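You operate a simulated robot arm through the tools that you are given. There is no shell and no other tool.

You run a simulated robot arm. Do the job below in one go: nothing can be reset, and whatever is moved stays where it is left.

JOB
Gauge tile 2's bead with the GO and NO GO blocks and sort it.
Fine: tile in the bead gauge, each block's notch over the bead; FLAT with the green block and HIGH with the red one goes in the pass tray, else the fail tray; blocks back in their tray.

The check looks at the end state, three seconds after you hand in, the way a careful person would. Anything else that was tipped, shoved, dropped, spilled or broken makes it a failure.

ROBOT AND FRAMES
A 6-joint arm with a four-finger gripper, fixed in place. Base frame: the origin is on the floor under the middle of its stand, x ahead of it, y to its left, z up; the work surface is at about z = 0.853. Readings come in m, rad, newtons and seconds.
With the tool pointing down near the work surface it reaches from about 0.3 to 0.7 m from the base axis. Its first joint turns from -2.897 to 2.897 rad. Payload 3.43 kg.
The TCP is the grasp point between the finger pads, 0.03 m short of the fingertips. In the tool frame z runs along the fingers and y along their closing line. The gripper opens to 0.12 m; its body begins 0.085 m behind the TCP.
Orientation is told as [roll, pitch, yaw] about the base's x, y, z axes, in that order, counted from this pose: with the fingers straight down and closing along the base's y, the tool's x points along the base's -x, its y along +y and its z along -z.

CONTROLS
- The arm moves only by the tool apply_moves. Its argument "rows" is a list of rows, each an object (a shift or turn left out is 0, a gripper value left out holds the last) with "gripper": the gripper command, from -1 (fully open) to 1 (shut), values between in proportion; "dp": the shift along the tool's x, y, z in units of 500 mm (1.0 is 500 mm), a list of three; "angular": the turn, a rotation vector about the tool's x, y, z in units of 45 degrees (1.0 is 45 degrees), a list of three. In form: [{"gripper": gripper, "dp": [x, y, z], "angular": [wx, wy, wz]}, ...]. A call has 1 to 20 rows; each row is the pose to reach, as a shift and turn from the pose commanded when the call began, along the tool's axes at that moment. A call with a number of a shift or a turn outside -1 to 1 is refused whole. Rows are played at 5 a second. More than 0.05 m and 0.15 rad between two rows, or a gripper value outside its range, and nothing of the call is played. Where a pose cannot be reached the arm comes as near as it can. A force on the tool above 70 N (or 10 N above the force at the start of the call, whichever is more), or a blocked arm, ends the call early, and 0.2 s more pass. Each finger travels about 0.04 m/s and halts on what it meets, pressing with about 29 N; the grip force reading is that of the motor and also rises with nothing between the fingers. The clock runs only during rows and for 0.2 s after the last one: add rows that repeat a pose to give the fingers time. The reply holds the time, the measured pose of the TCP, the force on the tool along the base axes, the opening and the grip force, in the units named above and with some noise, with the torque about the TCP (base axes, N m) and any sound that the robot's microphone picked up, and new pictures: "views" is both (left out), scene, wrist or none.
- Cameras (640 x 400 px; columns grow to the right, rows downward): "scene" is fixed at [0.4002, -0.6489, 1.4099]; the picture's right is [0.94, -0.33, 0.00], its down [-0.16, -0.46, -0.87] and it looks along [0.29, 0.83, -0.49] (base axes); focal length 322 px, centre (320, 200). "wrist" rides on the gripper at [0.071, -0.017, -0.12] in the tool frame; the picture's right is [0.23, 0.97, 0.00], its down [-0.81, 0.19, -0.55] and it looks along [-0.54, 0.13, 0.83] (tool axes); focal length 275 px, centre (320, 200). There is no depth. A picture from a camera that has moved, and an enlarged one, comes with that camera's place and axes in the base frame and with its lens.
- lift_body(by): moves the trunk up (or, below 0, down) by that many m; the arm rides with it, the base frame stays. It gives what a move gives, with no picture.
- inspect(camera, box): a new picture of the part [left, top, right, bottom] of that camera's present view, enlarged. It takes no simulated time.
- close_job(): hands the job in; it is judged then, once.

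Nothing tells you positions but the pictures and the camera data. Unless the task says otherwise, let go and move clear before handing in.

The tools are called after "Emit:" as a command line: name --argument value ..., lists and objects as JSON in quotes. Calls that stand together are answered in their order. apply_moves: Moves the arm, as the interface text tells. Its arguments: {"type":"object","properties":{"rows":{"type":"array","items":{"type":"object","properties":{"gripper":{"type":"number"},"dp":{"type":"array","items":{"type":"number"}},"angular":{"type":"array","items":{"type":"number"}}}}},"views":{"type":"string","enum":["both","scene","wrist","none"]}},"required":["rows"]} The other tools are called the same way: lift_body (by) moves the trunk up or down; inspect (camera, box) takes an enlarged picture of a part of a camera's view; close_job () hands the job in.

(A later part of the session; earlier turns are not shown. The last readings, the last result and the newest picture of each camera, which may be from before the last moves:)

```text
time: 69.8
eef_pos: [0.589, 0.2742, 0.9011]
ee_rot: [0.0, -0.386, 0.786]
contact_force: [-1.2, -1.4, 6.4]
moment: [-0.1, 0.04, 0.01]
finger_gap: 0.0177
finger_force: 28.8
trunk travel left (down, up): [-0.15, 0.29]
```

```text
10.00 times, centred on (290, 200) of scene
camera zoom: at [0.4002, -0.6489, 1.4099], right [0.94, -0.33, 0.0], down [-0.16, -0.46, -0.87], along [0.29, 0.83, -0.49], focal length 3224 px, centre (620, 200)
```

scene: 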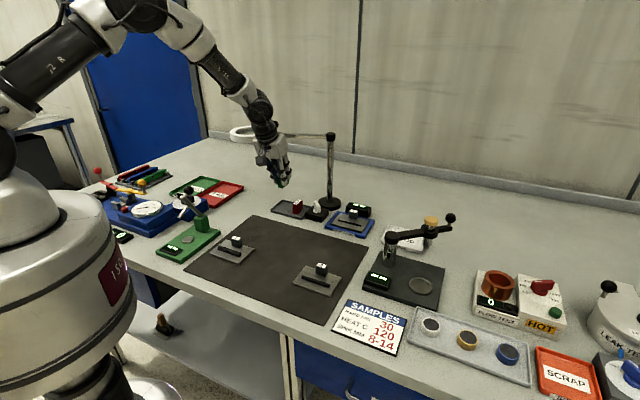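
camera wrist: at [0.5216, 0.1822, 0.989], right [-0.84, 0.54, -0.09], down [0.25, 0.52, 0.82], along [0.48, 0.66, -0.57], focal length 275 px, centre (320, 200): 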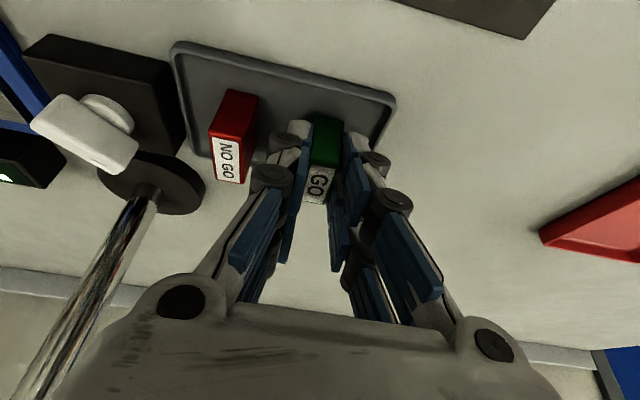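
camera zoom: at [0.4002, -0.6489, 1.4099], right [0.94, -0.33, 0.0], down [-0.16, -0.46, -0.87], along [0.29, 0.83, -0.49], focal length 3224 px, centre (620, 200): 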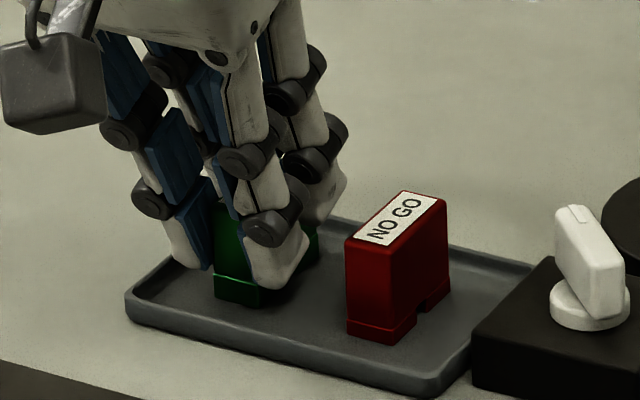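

GO is firmly on the tray floor. Easing off a touch, releasing, and backing out along the tool axis.

Emit:
apply_moves --rows '[{"dp": [-0.0003, 0, -0.0007]}, {"gripper": 0.5, "dp": [-0.0003, 0, -0.0007]}, {"dp": [-0.0003, 0, -0.0007]}, {"dp": [-0.0003, 0, -0.0007]}, {"dp": [-0.0003, 0, -0.03]}, {"dp": [-0.0003, 0, -0.06]}, {"dp": [-0.0003, 0, -0.09]}, {"dp": [-0.0003, 0, -0.12]}, {"dp": [-0.0003, 0, -0.12]}]' --views "wrist"

Emit:
inspect --camera "scene" --box '[265, 170, 325, 225]'

Emit:
inspect --camera "wrist" --box '[200, 20, 400, 180]'

```text
time: 71.8
eef_pos: [0.5733, 0.2561, 0.9547]
ee_rot: [0.001, -0.383, 0.785]
contact_force: [0.0, 0.1, 0.5]
moment: [0.0, 0.03, -0.01]
finger_gap: 0.0301
finger_force: 0.0
trunk travel left (down, up): [-0.15, 0.29]
camera wrist: at [0.5057, 0.1668, 1.0408], right [-0.84, 0.54, -0.09], down [0.25, 0.52, 0.82], along [0.48, 0.66, -0.57], focal length 275 px, centre (320, 200)
```

wrist: 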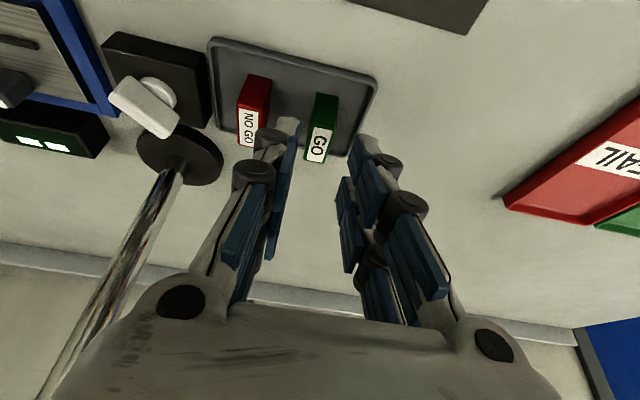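

```text
7.27 times, centred on (295, 198) of scene
camera zoom: at [0.4002, -0.6489, 1.4099], right [0.94, -0.33, 0.0], down [-0.16, -0.46, -0.87], along [0.29, 0.83, -0.49], focal length 2345 px, centre (502, 218)
```

zoom: 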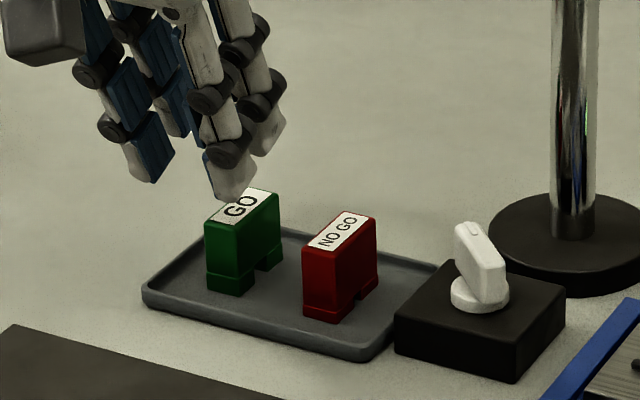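

```text
2.50 times, centred on (300, 100) of wrist
camera zoom: at [0.5057, 0.1668, 1.0408], right [-0.84, 0.54, -0.09], down [0.25, 0.52, 0.82], along [0.48, 0.66, -0.57], focal length 688 px, centre (370, 450)
```

zoom: 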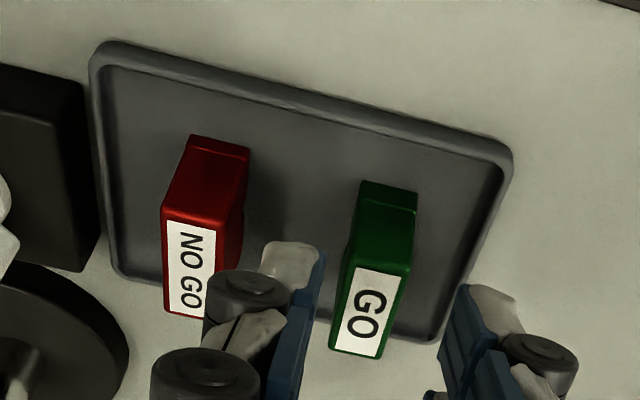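

GO is back standing in the tray. Moving over to NO GO.

Emit:
apply_moves --rows '[{"dp": [0, -0.034, -0.0007]}, {"dp": [0, -0.068, -0.0015]}, {"dp": [0.0002, -0.1016, -0.0022]}, {"dp": [0.0002, -0.1016, -0.0022]}]' --views "wrist"

Emit:
inspect --camera "wrist" --box '[220, 30, 420, 190]'

Emit:
inspect --camera "scene" --box '[265, 165, 325, 225]'

```text
time: 72.8
eef_pos: [0.6104, 0.2212, 0.9577]
ee_rot: [0.0, -0.384, 0.785]
contact_force: [0.2, 0.4, 0.5]
moment: [-0.01, 0.02, -0.02]
finger_gap: 0.03
finger_force: 0.1
trunk travel left (down, up): [-0.15, 0.29]
camera wrist: at [0.5419, 0.1302, 1.0426], right [-0.84, 0.54, -0.09], down [0.25, 0.52, 0.82], along [0.48, 0.66, -0.57], focal length 275 px, centre (320, 200)
```

wrist: 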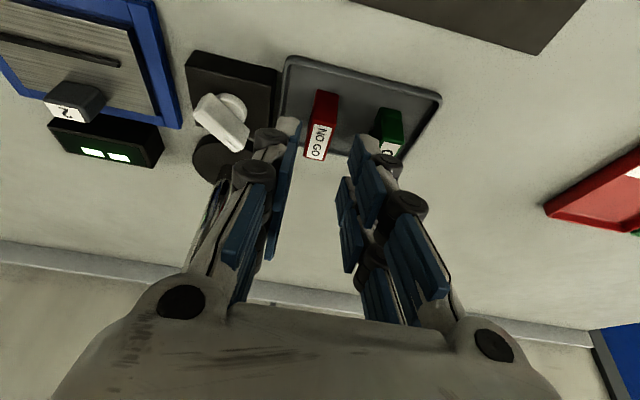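

```text
2.50 times, centred on (320, 110) of wrist
camera zoom: at [0.5419, 0.1302, 1.0426], right [-0.84, 0.54, -0.09], down [0.25, 0.52, 0.82], along [0.48, 0.66, -0.57], focal length 688 px, centre (320, 425)
```

zoom: 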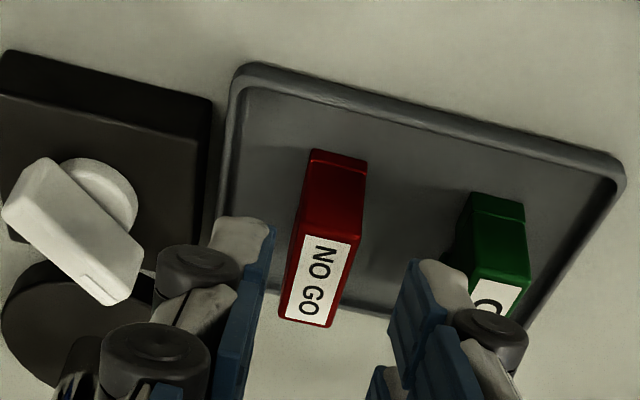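

```text
6.67 times, centred on (295, 195) of scene
camera zoom: at [0.4002, -0.6489, 1.4099], right [0.94, -0.33, 0.0], down [-0.16, -0.46, -0.87], along [0.29, 0.83, -0.49], focal length 2150 px, centre (487, 233)
```

zoom: 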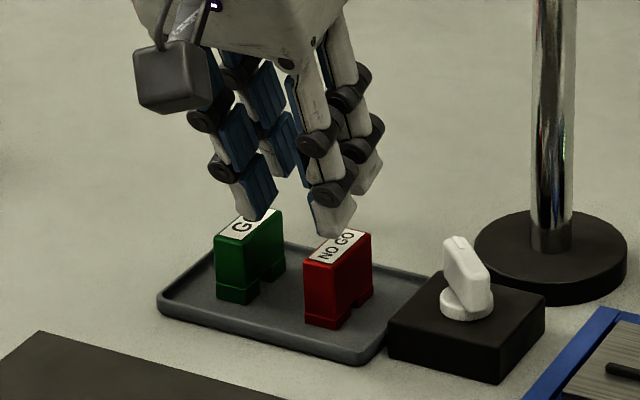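

NO GO is centred between the fingers. I'll narrow slightly to stay clear of the switch knob and descend.

Emit:
apply_moves --rows '[{"gripper": 0.55, "dp": [0, 0.001, 0.02]}, {"dp": [0, 0.001, 0.045]}, {"dp": [0, 0.001, 0.07]}, {"dp": [-0.0002, 0.001, 0.095]}, {"dp": [-0.0002, 0.001, 0.1206]}, {"dp": [-0.0002, 0.001, 0.1206]}]' --views "wrist"

Emit:
inspect --camera "wrist" --box '[200, 60, 400, 220]'

Emit:
inspect --camera "scene" --box '[265, 165, 325, 225]'

```text
time: 74.2
eef_pos: [0.6256, 0.2389, 0.8998]
ee_rot: [0.001, -0.386, 0.787]
contact_force: [0.6, -0.5, 0.2]
moment: [-0.01, -0.02, 0.02]
finger_gap: 0.027
finger_force: 0.0
trunk travel left (down, up): [-0.15, 0.29]
camera wrist: at [0.5583, 0.1474, 0.9856], right [-0.84, 0.54, -0.09], down [0.25, 0.52, 0.82], along [0.48, 0.66, -0.57], focal length 275 px, centre (320, 200)
```

wrist: 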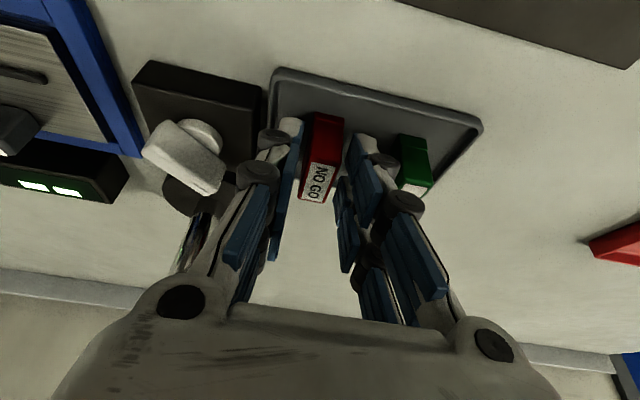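

```text
2.50 times, centred on (300, 140) of wrist
camera zoom: at [0.5583, 0.1474, 0.9856], right [-0.84, 0.54, -0.09], down [0.25, 0.52, 0.82], along [0.48, 0.66, -0.57], focal length 688 px, centre (370, 350)
```

zoom: 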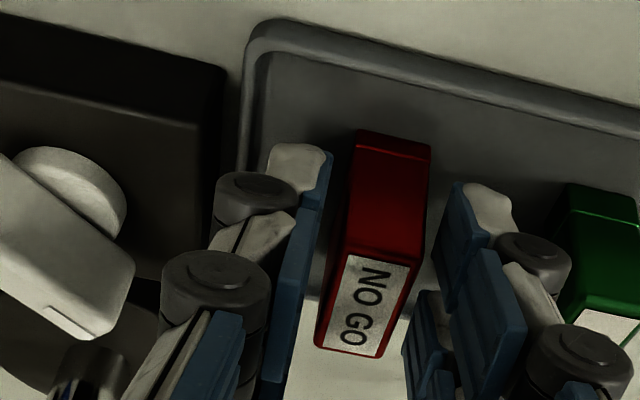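

```text
6.67 times, centred on (295, 195) of scene
camera zoom: at [0.4002, -0.6489, 1.4099], right [0.94, -0.33, 0.0], down [-0.16, -0.46, -0.87], along [0.29, 0.83, -0.49], focal length 2150 px, centre (487, 233)
```

zoom: 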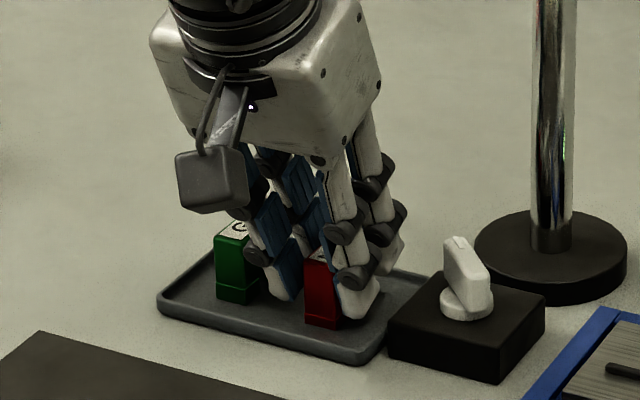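

Emit:
apply_moves --rows '[{"gripper": 1, "dp": [0, 0, 0]}, {"dp": [0, 0, 0]}, {"dp": [0, 0, 0]}, {"dp": [0, 0, 0]}]' --views "none"

Emit:
apply_moves --rows '[{"dp": [-0.0007, 0, -0.0019]}, {"dp": [-0.0022, 0, -0.0056]}, {"dp": [-0.0045, 0, -0.0111]}, {"dp": [-0.0075, 0, -0.0185]}, {"dp": [-0.0075, 0, -0.0185]}]' --views "wrist"

Emit:
inspect --camera "wrist" --box '[220, 60, 420, 220]'

Emit:
inspect --camera "scene" --box '[265, 165, 325, 225]'

```text
time: 75.2
eef_pos: [0.6261, 0.2368, 0.901]
ee_rot: [0.0, -0.383, 0.785]
contact_force: [-0.4, 0.3, 0.3]
moment: [0.03, 0.01, -0.04]
finger_gap: 0.0178
finger_force: 28.3
trunk travel left (down, up): [-0.15, 0.29]
```

```text
time: 76.4
eef_pos: [0.6249, 0.2378, 0.9094]
ee_rot: [0.001, -0.384, 0.784]
contact_force: [0.7, -0.4, -1.2]
moment: [-0.03, -0.04, 0.02]
finger_gap: 0.0175
finger_force: 28.7
trunk travel left (down, up): [-0.15, 0.29]
camera wrist: at [0.558, 0.1481, 0.9954], right [-0.84, 0.54, -0.09], down [0.25, 0.52, 0.82], along [0.48, 0.66, -0.57], focal length 275 px, centre (320, 200)
```

wrist: 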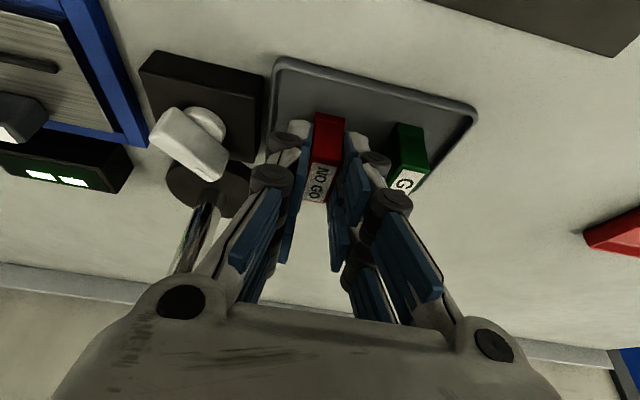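

```text
2.50 times, centred on (320, 140) of wrist
camera zoom: at [0.558, 0.1481, 0.9954], right [-0.84, 0.54, -0.09], down [0.25, 0.52, 0.82], along [0.48, 0.66, -0.57], focal length 688 px, centre (320, 350)
```

zoom: 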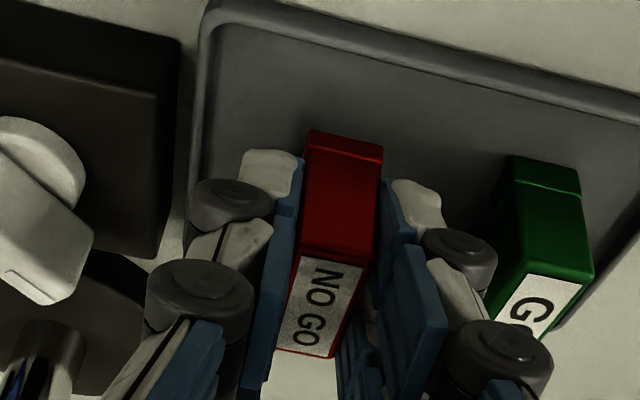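

```text
6.67 times, centred on (295, 195) of scene
camera zoom: at [0.4002, -0.6489, 1.4099], right [0.94, -0.33, 0.0], down [-0.16, -0.46, -0.87], along [0.29, 0.83, -0.49], focal length 2150 px, centre (487, 233)
```

zoom: 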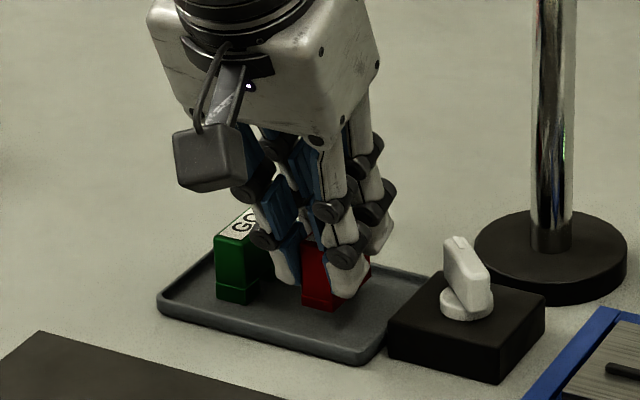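

NO GO is in hand in the same pose as GO was. Lifting and carrying it to above the bead.

Emit:
apply_moves --rows '[{"dp": [-0.0111, 0, -0.0276]}, {"dp": [-0.0223, 0, -0.0551]}, {"dp": [-0.0334, 0, -0.0827]}, {"dp": [-0.0446, 0, -0.1102]}, {"dp": [-0.0557, 0, -0.1378]}, {"dp": [-0.0538, -0.04, -0.1386]}, {"dp": [-0.051, -0.1, -0.1397]}, {"dp": [-0.0482, -0.16, -0.1408]}, {"dp": [-0.0453, -0.22, -0.142]}, {"dp": [-0.0425, -0.28, -0.1431]}, {"dp": [-0.0397, -0.34, -0.1443]}, {"dp": [-0.0381, -0.3736, -0.1449]}, {"dp": [-0.0381, -0.3736, -0.1449]}, {"dp": [-0.0381, -0.3736, -0.1449]}]' --views "wrist"

Emit:
inspect --camera "wrist" --box '[240, 0, 420, 130]'

```text
time: 79.4
eef_pos: [0.7515, 0.0987, 0.9851]
ee_rot: [-0.001, -0.385, 0.785]
contact_force: [1.1, 0.1, -1.0]
moment: [-0.02, 0.0, -0.01]
finger_gap: 0.0176
finger_force: 28.9
trunk travel left (down, up): [-0.15, 0.29]
camera wrist: at [0.684, 0.0088, 1.0702], right [-0.84, 0.54, -0.09], down [0.25, 0.52, 0.82], along [0.48, 0.66, -0.57], focal length 275 px, centre (320, 200)
```

wrist: 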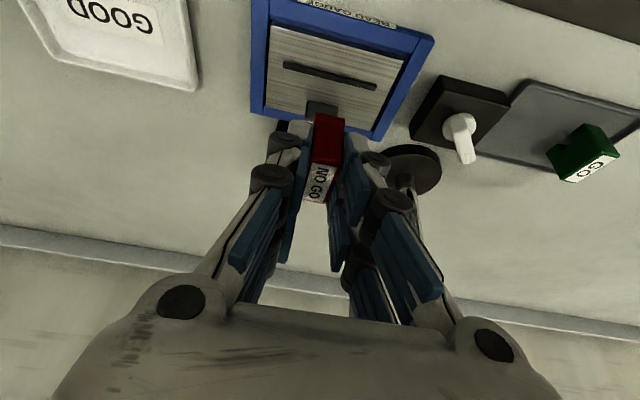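

```text
3.08 times, centred on (330, 65) of wrist
camera zoom: at [0.684, 0.0088, 1.0702], right [-0.84, 0.54, -0.09], down [0.25, 0.52, 0.82], along [0.48, 0.66, -0.57], focal length 847 px, centre (289, 615)
```

zoom: 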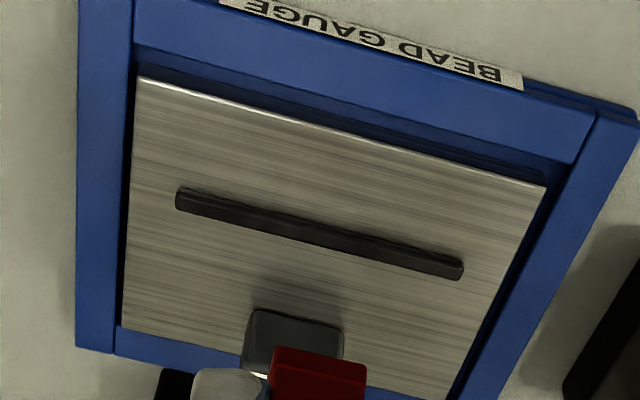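

Emit:
apply_moves --rows '[{"dp": [0.01, 0, 0.0242]}, {"dp": [0.02, 0, 0.0484]}, {"dp": [0.03, 0, 0.0726]}, {"dp": [0.04, 0, 0.0968]}, {"dp": [0.052, 0, 0.1258]}, {"dp": [0.052, 0, 0.1258]}, {"dp": [0.052, 0, 0.1258]}]' --views "wrist"

Emit:
inspect --camera "wrist" --box '[240, 40, 420, 160]'

Emit:
inspect --camera "scene" --box '[330, 190, 380, 235]'

```text
time: 81.0
eef_pos: [0.7493, 0.0999, 0.9153]
ee_rot: [0.001, -0.382, 0.786]
contact_force: [-0.1, -0.9, -1.1]
moment: [0.0, 0.02, 0.01]
finger_gap: 0.0172
finger_force: 28.9
trunk travel left (down, up): [-0.15, 0.29]
camera wrist: at [0.6811, 0.0088, 1.0021], right [-0.84, 0.54, -0.09], down [0.25, 0.52, 0.82], along [0.48, 0.66, -0.57], focal length 275 px, centre (320, 200)
```

wrist: 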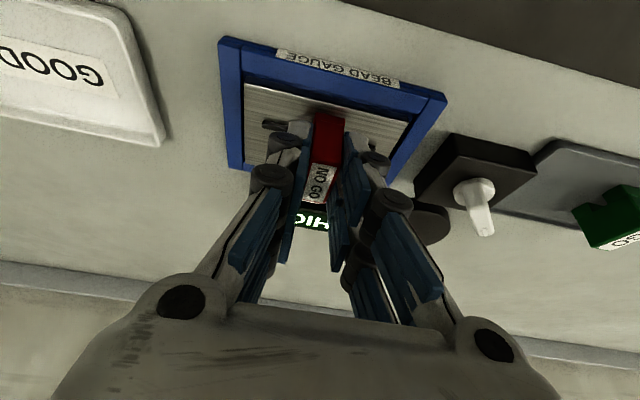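

```text
3.33 times, centred on (330, 100) of wrist
camera zoom: at [0.6811, 0.0088, 1.0021], right [-0.84, 0.54, -0.09], down [0.25, 0.52, 0.82], along [0.48, 0.66, -0.57], focal length 918 px, centre (287, 533)
```

zoom: 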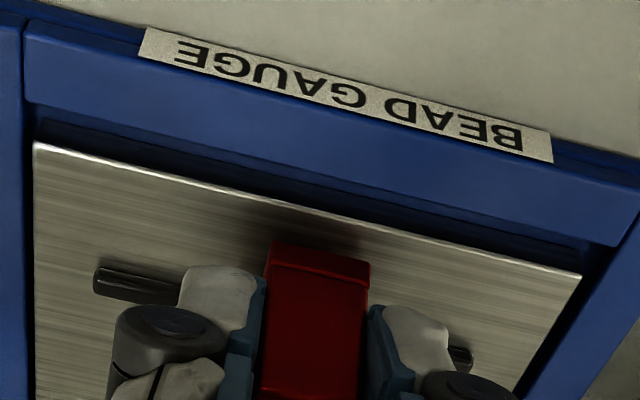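

```text
8.89 times, centred on (355, 212) of scene
camera zoom: at [0.4002, -0.6489, 1.4099], right [0.94, -0.33, 0.0], down [-0.16, -0.46, -0.87], along [0.29, 0.83, -0.49], focal length 2866 px, centre (9, 89)
```

zoom: 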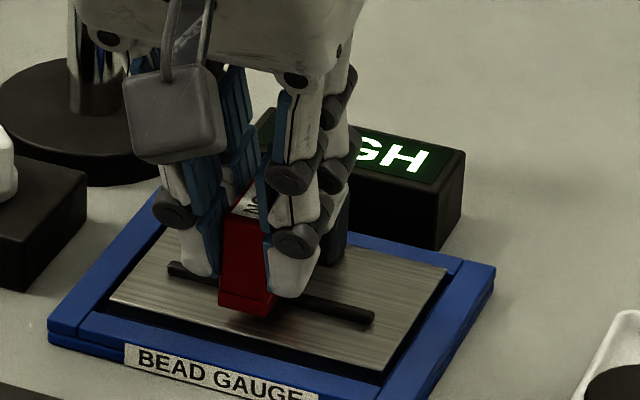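

The gauge reads HIGH in hover, as expected. NO GO has a narrow notch, so I'll measure the block against the bead with strong zoom before lowering.

Emit:
inspect --camera "wrist" --box '[264, 100, 344, 150]'

Emit:
inspect --camera "wrist" --box '[310, 100, 390, 150]'

Emit:
inspect --camera "scene" --box '[346, 212, 376, 230]'

```text
8.00 times, centred on (304, 125) of wrist
camera zoom: at [0.6811, 0.0088, 1.0021], right [-0.84, 0.54, -0.09], down [0.25, 0.52, 0.82], along [0.48, 0.66, -0.57], focal length 2202 px, centre (448, 800)
```

zoom: 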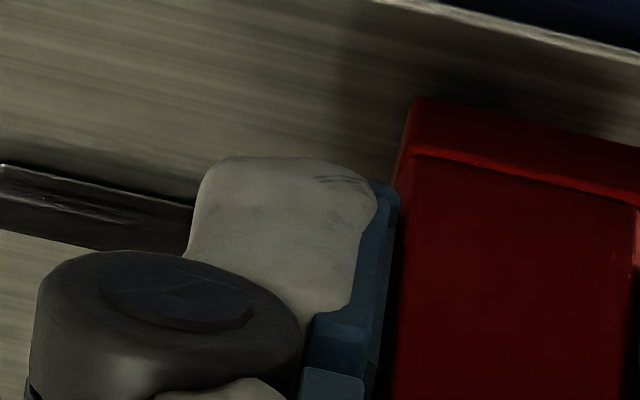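

```text
8.00 times, centred on (350, 125) of wrist
camera zoom: at [0.6811, 0.0088, 1.0021], right [-0.84, 0.54, -0.09], down [0.25, 0.52, 0.82], along [0.48, 0.66, -0.57], focal length 2202 px, centre (80, 800)
```

zoom: 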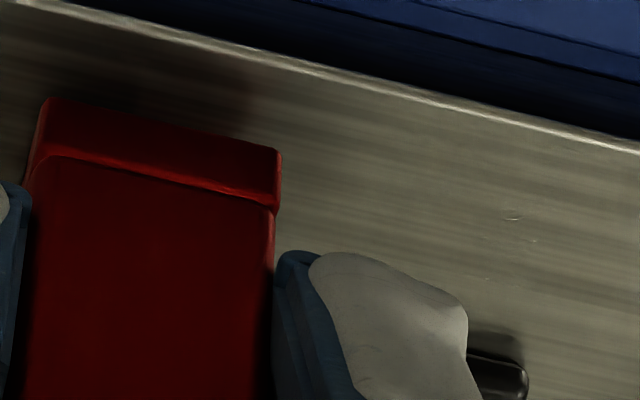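

```text
16.00 times, centred on (361, 221) of scene
camera zoom: at [0.4002, -0.6489, 1.4099], right [0.94, -0.33, 0.0], down [-0.16, -0.46, -0.87], along [0.29, 0.83, -0.49], focal length 5159 px, centre (-336, -136)
```

zoom: 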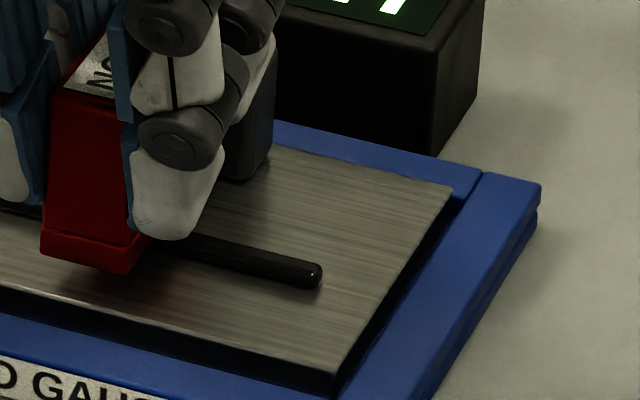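

Emit:
apply_moves --rows '[{"dp": [-0.0042, -0.002, 0.0017]}, {"dp": [-0.0042, -0.002, 0.0017]}, {"dp": [-0.0042, -0.002, 0.0017]}]' --views "wrist"

Emit:
inspect --camera "wrist" --box '[256, 100, 336, 150]'

Emit:
inspect --camera "scene" --box '[340, 206, 376, 230]'

```text
time: 81.8
eef_pos: [0.7512, 0.1004, 0.9167]
ee_rot: [-0.001, -0.384, 0.785]
contact_force: [0.6, -0.1, -1.3]
moment: [-0.02, -0.01, 0.01]
finger_gap: 0.0173
finger_force: 28.8
trunk travel left (down, up): [-0.15, 0.29]
camera wrist: at [0.6834, 0.0098, 1.0022], right [-0.84, 0.54, -0.09], down [0.25, 0.52, 0.82], along [0.48, 0.66, -0.57], focal length 275 px, centre (320, 200)
```

wrist: 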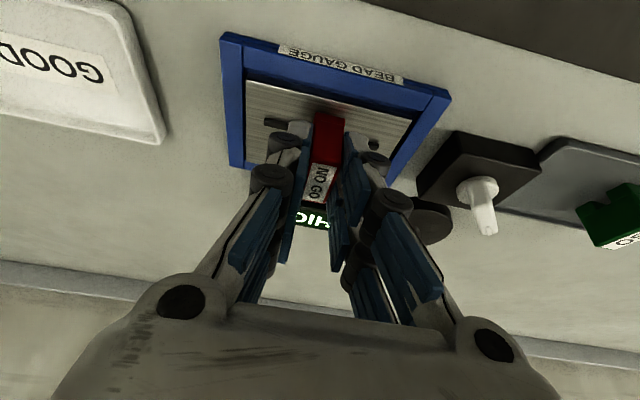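

```text
8.00 times, centred on (296, 125) of wrist
camera zoom: at [0.6834, 0.0098, 1.0022], right [-0.84, 0.54, -0.09], down [0.25, 0.52, 0.82], along [0.48, 0.66, -0.57], focal length 2202 px, centre (512, 800)
```

zoom: 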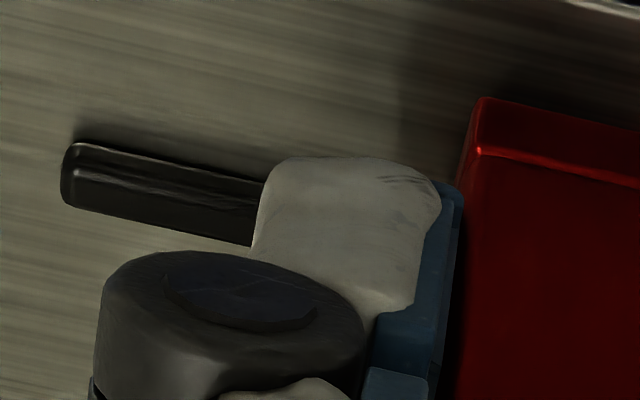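

```text
16.00 times, centred on (358, 218) of scene
camera zoom: at [0.4002, -0.6489, 1.4099], right [0.94, -0.33, 0.0], down [-0.16, -0.46, -0.87], along [0.29, 0.83, -0.49], focal length 5159 px, centre (-288, -88)
```

zoom: 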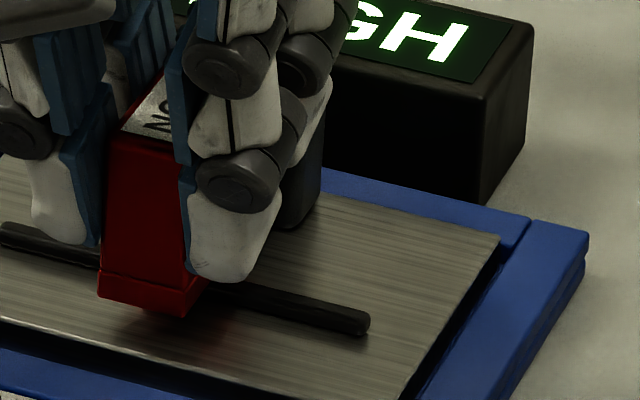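

Emit:
apply_moves --rows '[{"dp": [-0.0022, 0, 0.0009]}, {"dp": [0, 0, 0.0065]}, {"dp": [0, 0, 0.0065]}]' --views "none"

Emit:
inspect --camera "wrist" --box '[256, 100, 336, 150]'

Emit:
inspect --camera "scene" --box '[340, 190, 376, 230]'

```text
time: 82.6
eef_pos: [0.7528, 0.1011, 0.9143]
ee_rot: [-0.001, -0.386, 0.785]
contact_force: [-0.2, 0.6, -0.1]
moment: [0.04, -0.01, 0.01]
finger_gap: 0.0173
finger_force: 28.9
trunk travel left (down, up): [-0.15, 0.29]
```

```text
8.00 times, centred on (296, 125) of wrist
camera zoom: at [0.685, 0.0103, 0.9996], right [-0.84, 0.54, -0.09], down [0.25, 0.52, 0.82], along [0.48, 0.66, -0.57], focal length 2202 px, centre (512, 800)
```

zoom: 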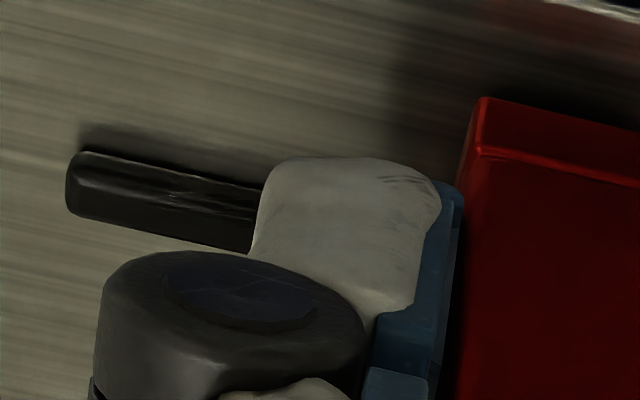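

```text
10.00 times, centred on (358, 210) of scene
camera zoom: at [0.4002, -0.6489, 1.4099], right [0.94, -0.33, 0.0], down [-0.16, -0.46, -0.87], along [0.29, 0.83, -0.49], focal length 3224 px, centre (-60, 100)
```

zoom: 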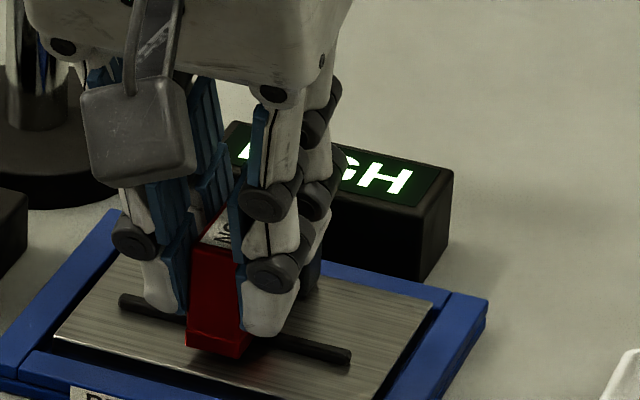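

By this view the block is now within about 0.3 mm of the bead. Lowering in 1 mm steps and watching force and display.

Emit:
apply_moves --rows '[{"dp": [0.0007, 0, 0.0019]}, {"dp": [0.0007, 0, 0.0019]}]' --views "none"

Emit:
inspect --camera "scene" --box '[340, 190, 376, 230]'

```text
time: 83.2
eef_pos: [0.7535, 0.0999, 0.9147]
ee_rot: [-0.002, -0.384, 0.786]
contact_force: [-1.3, 0.4, 5.3]
moment: [0.09, 0.05, 0.04]
finger_gap: 0.0175
finger_force: 29.1
trunk travel left (down, up): [-0.15, 0.29]
```

```text
10.00 times, centred on (358, 210) of scene
camera zoom: at [0.4002, -0.6489, 1.4099], right [0.94, -0.33, 0.0], down [-0.16, -0.46, -0.87], along [0.29, 0.83, -0.49], focal length 3224 px, centre (-60, 100)
```

zoom: 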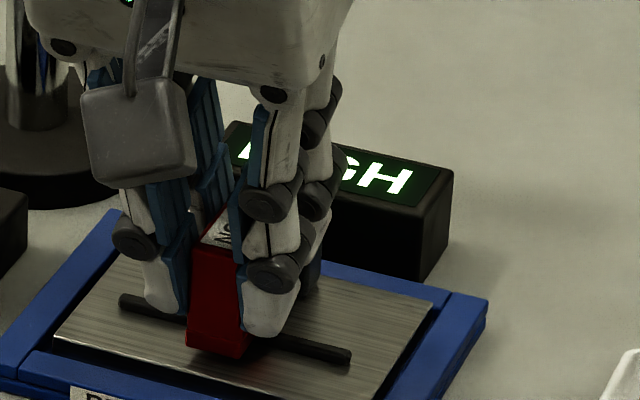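

Contact came about 2–3 mm above the flat height, so I need to be sure this is the notch ceiling on the bead and not a foot standing on it. I'll check the block shapes closely first.

Emit:
inspect --camera "scene" --box '[276, 192, 296, 214]'

Emit:
inspect --camera "scene" --box '[348, 214, 372, 230]'

Emit:
inspect --camera "wrist" --box '[250, 90, 410, 170]'

```text
16.00 times, centred on (286, 203) of scene
camera zoom: at [0.4002, -0.6489, 1.4099], right [0.94, -0.33, 0.0], down [-0.16, -0.46, -0.87], along [0.29, 0.83, -0.49], focal length 5159 px, centre (864, 152)
```

zoom: 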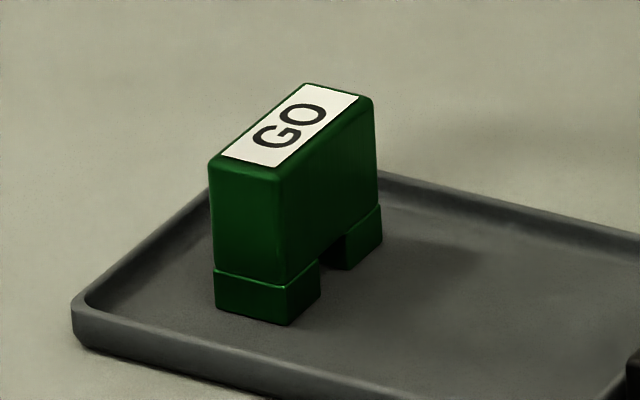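

```text
16.00 times, centred on (360, 222) of scene
camera zoom: at [0.4002, -0.6489, 1.4099], right [0.94, -0.33, 0.0], down [-0.16, -0.46, -0.87], along [0.29, 0.83, -0.49], focal length 5159 px, centre (-320, -152)
```

zoom: 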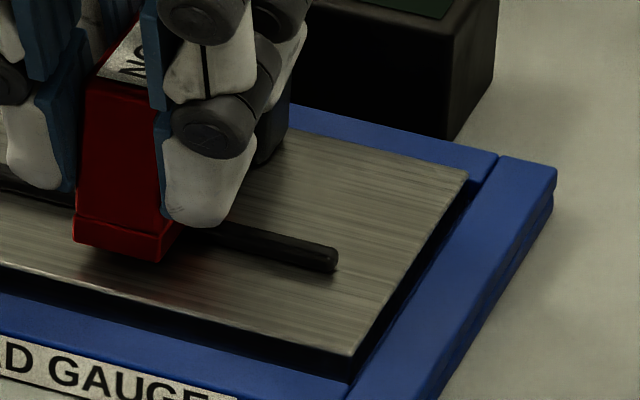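

```text
4.00 times, centred on (330, 130) of wrist
camera zoom: at [0.685, 0.0102, 0.9994], right [-0.84, 0.54, -0.09], down [0.25, 0.52, 0.82], along [0.48, 0.66, -0.57], focal length 1101 px, centre (280, 480)
```

zoom: 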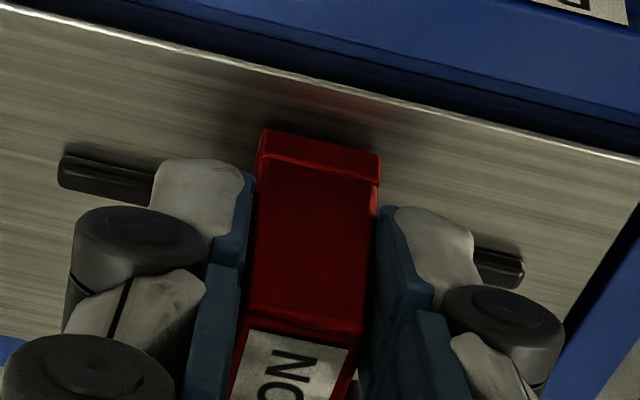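

Zoomed in, GO's notch is about 9.6 mm wide and NO GO's about 6 mm, while the bead looks about 4–5 mm wide. The gauge therefore works by notch width, and this HIGH could just be a foot standing on the bead. I'll search sideways in small steps, lifting between tries.

Emit:
apply_moves --rows '[{"dp": [-0.0009, 0, -0.0022]}, {"dp": [-0.0024, 0, -0.0016]}, {"dp": [-0.0015, 0, 0.0006]}, {"dp": [-0.0015, 0, 0.0006]}]' --views "none"

Emit:
inspect --camera "wrist" --box '[250, 90, 410, 170]'

```text
time: 84.2
eef_pos: [0.7529, 0.1001, 0.9137]
ee_rot: [-0.003, -0.386, 0.785]
contact_force: [-1.2, -0.9, 7.3]
moment: [-0.02, -0.02, -0.07]
finger_gap: 0.0176
finger_force: 29.0
trunk travel left (down, up): [-0.15, 0.29]
```

```text
4.00 times, centred on (330, 130) of wrist
camera zoom: at [0.6854, 0.0102, 0.9994], right [-0.84, 0.54, -0.09], down [0.25, 0.52, 0.82], along [0.49, 0.66, -0.57], focal length 1101 px, centre (280, 480)
```

zoom: 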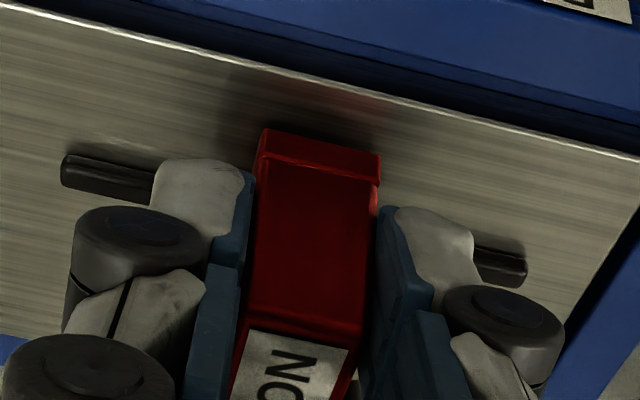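

Emit:
apply_moves --rows '[{"dp": [-0.0011, 0, -0.0028]}, {"dp": [-0.003, 0, -0.0021]}, {"dp": [-0.003, 0, -0.0021]}, {"dp": [-0.003, 0, -0.0021]}]' --views "none"

Emit:
inspect --camera "wrist" --box '[256, 100, 336, 150]'

```text
time: 85.2
eef_pos: [0.7532, 0.1021, 0.915]
ee_rot: [0.0, -0.384, 0.786]
contact_force: [-0.8, -0.3, -0.7]
moment: [-0.02, 0.0, 0.01]
finger_gap: 0.0174
finger_force: 28.9
trunk travel left (down, up): [-0.15, 0.29]
```

```text
8.00 times, centred on (296, 125) of wrist
camera zoom: at [0.6862, 0.0112, 0.9996], right [-0.84, 0.54, -0.09], down [0.25, 0.52, 0.82], along [0.48, 0.66, -0.57], focal length 2202 px, centre (512, 800)
```

zoom: 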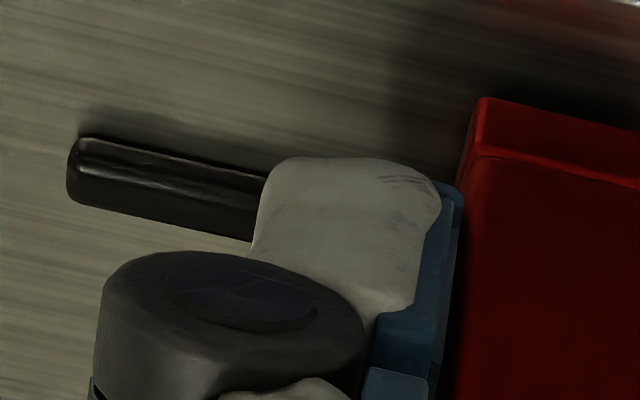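

Emit:
apply_moves --rows '[{"dp": [0.0007, 0, 0.0019]}, {"dp": [0.0011, 0, 0.0028]}, {"dp": [0.0011, 0, 0.0028]}]' --views "none"

Emit:
inspect --camera "wrist" --box '[256, 100, 336, 150]'

```text
time: 86.0
eef_pos: [0.7542, 0.1014, 0.9144]
ee_rot: [-0.002, -0.385, 0.786]
contact_force: [-0.4, 0.9, 5.3]
moment: [0.09, 0.04, -0.02]
finger_gap: 0.0176
finger_force: 28.6
trunk travel left (down, up): [-0.15, 0.29]
```

```text
8.00 times, centred on (296, 125) of wrist
camera zoom: at [0.6863, 0.0112, 0.9993], right [-0.84, 0.54, -0.09], down [0.25, 0.52, 0.82], along [0.48, 0.66, -0.57], focal length 2202 px, centre (512, 800)
```

zoom: 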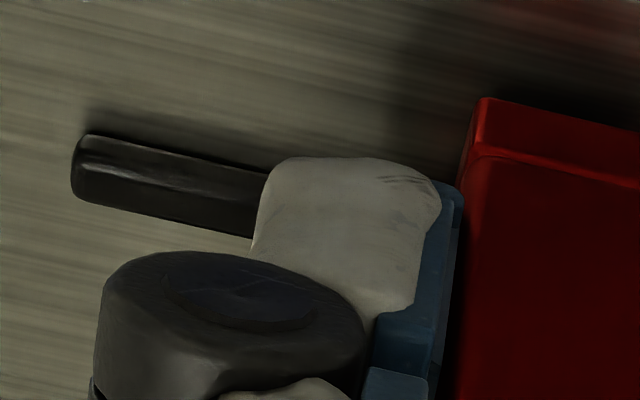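

Emit:
apply_moves --rows '[{"dp": [-0.0011, 0, -0.0028]}, {"dp": [0.0044, 0, -0.005]}, {"dp": [0.0044, 0, -0.005]}, {"dp": [0.0044, 0, -0.005]}]' --views "none"

Emit:
inspect --camera "wrist" --box '[256, 100, 336, 150]'

```text
time: 87.0
eef_pos: [0.7524, 0.0993, 0.9136]
ee_rot: [-0.001, -0.384, 0.785]
contact_force: [-0.4, -0.3, -1.2]
moment: [0.0, 0.03, 0.0]
finger_gap: 0.0176
finger_force: 29.7
trunk travel left (down, up): [-0.15, 0.29]
```

```text
8.00 times, centred on (296, 125) of wrist
camera zoom: at [0.6843, 0.009, 0.9997], right [-0.84, 0.54, -0.09], down [0.25, 0.52, 0.82], along [0.48, 0.66, -0.57], focal length 2202 px, centre (512, 800)
```

zoom: 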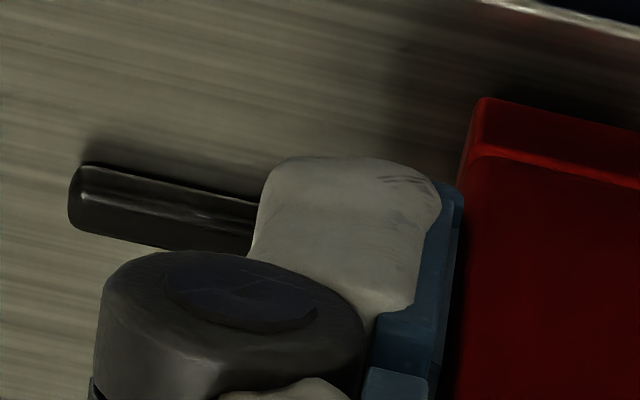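

Emit:
apply_moves --rows '[{"dp": [0.0007, 0, 0.0019]}, {"dp": [0.0013, 0, 0.0034]}, {"dp": [0.0013, 0, 0.0034]}]' --views "none"

Emit:
inspect --camera "wrist" --box '[256, 100, 336, 150]'

```text
time: 87.8
eef_pos: [0.751, 0.0985, 0.9127]
ee_rot: [0.0, -0.385, 0.786]
contact_force: [-0.3, -0.2, -0.2]
moment: [0.01, -0.01, -0.02]
finger_gap: 0.0174
finger_force: 29.6
trunk travel left (down, up): [-0.15, 0.29]
```

```text
8.00 times, centred on (296, 125) of wrist
camera zoom: at [0.6841, 0.0096, 0.9979], right [-0.84, 0.54, -0.09], down [0.25, 0.52, 0.82], along [0.48, 0.66, -0.57], focal length 2202 px, centre (512, 800)
```

zoom: 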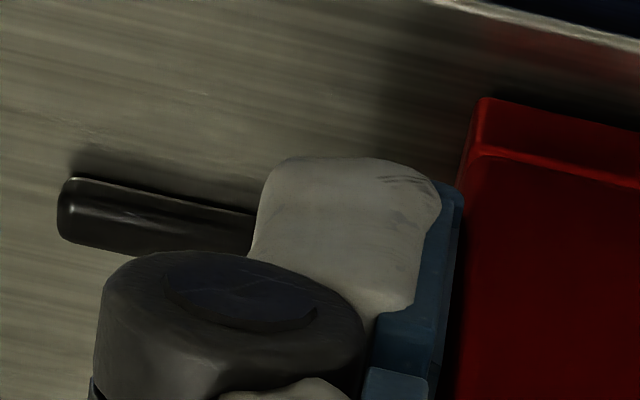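

At this offset the block went below the earlier contact height without touching, so the earlier HIGH was a misplaced foot. I'll keep lowering and watch the display.

Emit:
apply_moves --rows '[{"dp": [0.0007, 0, 0.0019]}, {"dp": [0.0007, 0, 0.0019]}]' --views "none"

Emit:
inspect --camera "scene" --box '[336, 190, 380, 230]'

Emit:
inspect --camera "wrist" --box '[250, 90, 410, 170]'

```text
time: 88.4
eef_pos: [0.7519, 0.0999, 0.9118]
ee_rot: [0.0, -0.384, 0.786]
contact_force: [0.7, 0.0, -1.2]
moment: [-0.03, -0.01, -0.02]
finger_gap: 0.0174
finger_force: 28.8
trunk travel left (down, up): [-0.15, 0.29]
```

```text
10.00 times, centred on (358, 210) of scene
camera zoom: at [0.4002, -0.6489, 1.4099], right [0.94, -0.33, 0.0], down [-0.16, -0.46, -0.87], along [0.29, 0.83, -0.49], focal length 3224 px, centre (-60, 100)
```

zoom: 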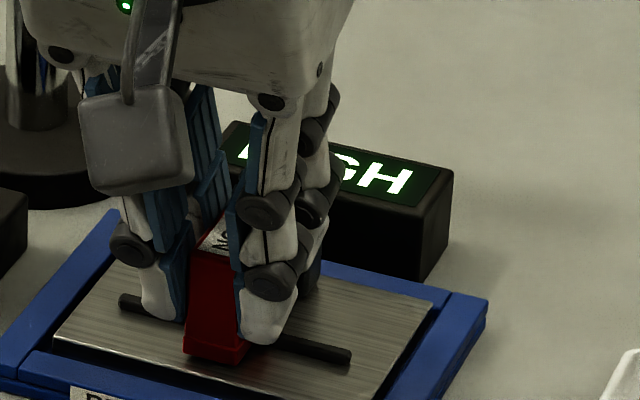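

```text
4.00 times, centred on (330, 130) of wrist
camera zoom: at [0.6842, 0.0097, 0.9975], right [-0.84, 0.54, -0.09], down [0.25, 0.52, 0.82], along [0.48, 0.66, -0.57], focal length 1101 px, centre (280, 480)
```

zoom: 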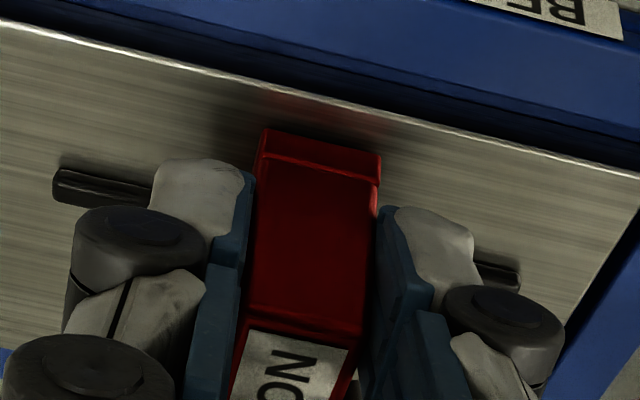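

Emit:
apply_moves --rows '[{"dp": [0.0007, 0, 0.0019]}, {"dp": [0.0007, 0, 0.0019]}]' --views "none"

Emit:
inspect --camera "scene" --box '[336, 190, 380, 230]'

Emit:
inspect --camera "wrist" --box '[250, 90, 410, 170]'

```text
time: 89.0
eef_pos: [0.7525, 0.1003, 0.9111]
ee_rot: [-0.001, -0.384, 0.785]
contact_force: [0.2, 0.6, -0.3]
moment: [0.01, 0.02, -0.01]
finger_gap: 0.0175
finger_force: 29.1
trunk travel left (down, up): [-0.15, 0.29]
```

```text
10.00 times, centred on (358, 210) of scene
camera zoom: at [0.4002, -0.6489, 1.4099], right [0.94, -0.33, 0.0], down [-0.16, -0.46, -0.87], along [0.29, 0.83, -0.49], focal length 3224 px, centre (-60, 100)
```

zoom: 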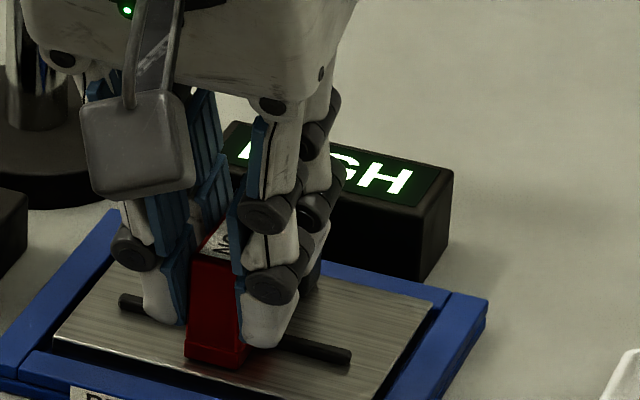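

```text
4.00 times, centred on (330, 130) of wrist
camera zoom: at [0.6844, 0.0091, 0.9964], right [-0.84, 0.54, -0.09], down [0.25, 0.52, 0.82], along [0.48, 0.66, -0.57], focal length 1101 px, centre (280, 480)
```

zoom: 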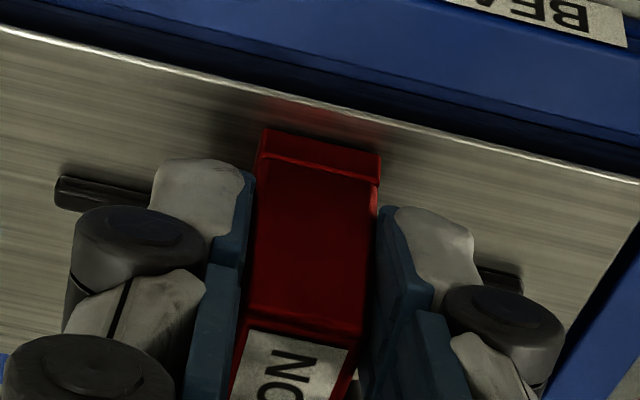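

Emit:
apply_moves --rows '[{"dp": [0.0005, 0, 0.0013]}, {"dp": [0.0005, 0, 0.0013]}]' --views "none"

Emit:
inspect --camera "scene" --box '[336, 190, 380, 230]'

Emit:
apply_moves --rows '[{"dp": [0.0005, 0, 0.0013]}, {"dp": [0.0005, 0, 0.0013]}]' --views "none"

Emit:
inspect --camera "scene" --box '[336, 190, 380, 230]'

Emit:
inspect --camera "wrist" --box '[250, 90, 410, 170]'

```text
time: 89.6
eef_pos: [0.7511, 0.1003, 0.9114]
ee_rot: [0.0, -0.386, 0.784]
contact_force: [0.3, -1.1, 1.1]
moment: [0.03, 0.0, -0.03]
finger_gap: 0.0176
finger_force: 29.5
trunk travel left (down, up): [-0.15, 0.29]
```

```text
10.00 times, centred on (358, 210) of scene
camera zoom: at [0.4002, -0.6489, 1.4099], right [0.94, -0.33, 0.0], down [-0.16, -0.46, -0.87], along [0.29, 0.83, -0.49], focal length 3224 px, centre (-60, 100)
```

zoom: 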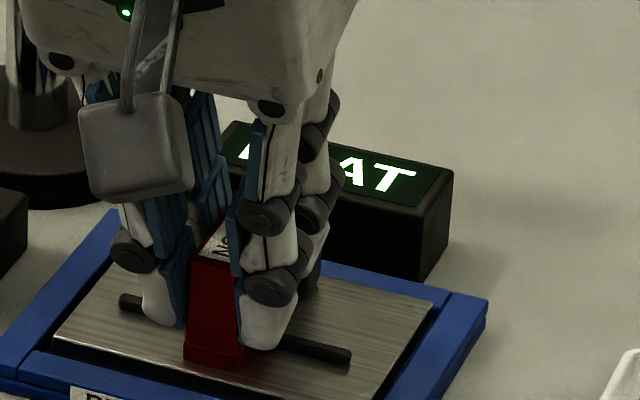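

```text
time: 90.2
eef_pos: [0.7517, 0.0992, 0.9113]
ee_rot: [0.001, -0.385, 0.786]
contact_force: [-0.2, -0.4, 3.7]
moment: [-0.04, 0.03, -0.01]
finger_gap: 0.0175
finger_force: 28.9
trunk travel left (down, up): [-0.15, 0.29]
```

```text
10.00 times, centred on (358, 210) of scene
camera zoom: at [0.4002, -0.6489, 1.4099], right [0.94, -0.33, 0.0], down [-0.16, -0.46, -0.87], along [0.29, 0.83, -0.49], focal length 3224 px, centre (-60, 100)
```

zoom: 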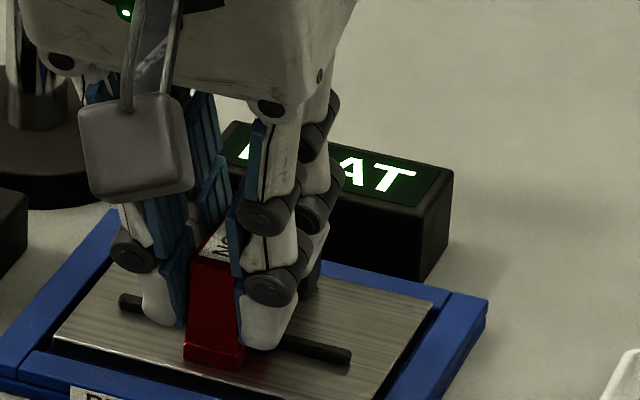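

```text
4.00 times, centred on (330, 130) of wrist
camera zoom: at [0.6842, 0.0095, 0.9954], right [-0.84, 0.54, -0.09], down [0.25, 0.52, 0.82], along [0.48, 0.66, -0.57], focal length 1101 px, centre (280, 480)
```

zoom: 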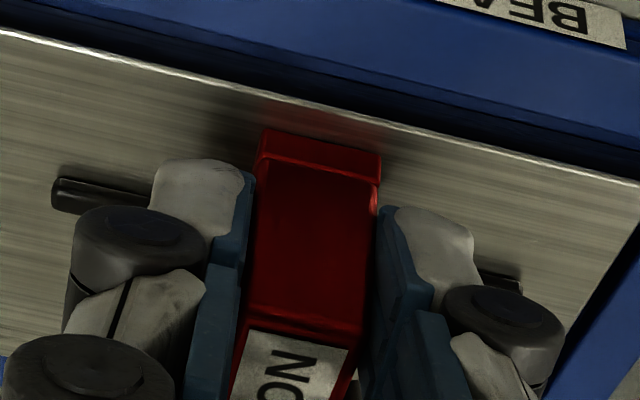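

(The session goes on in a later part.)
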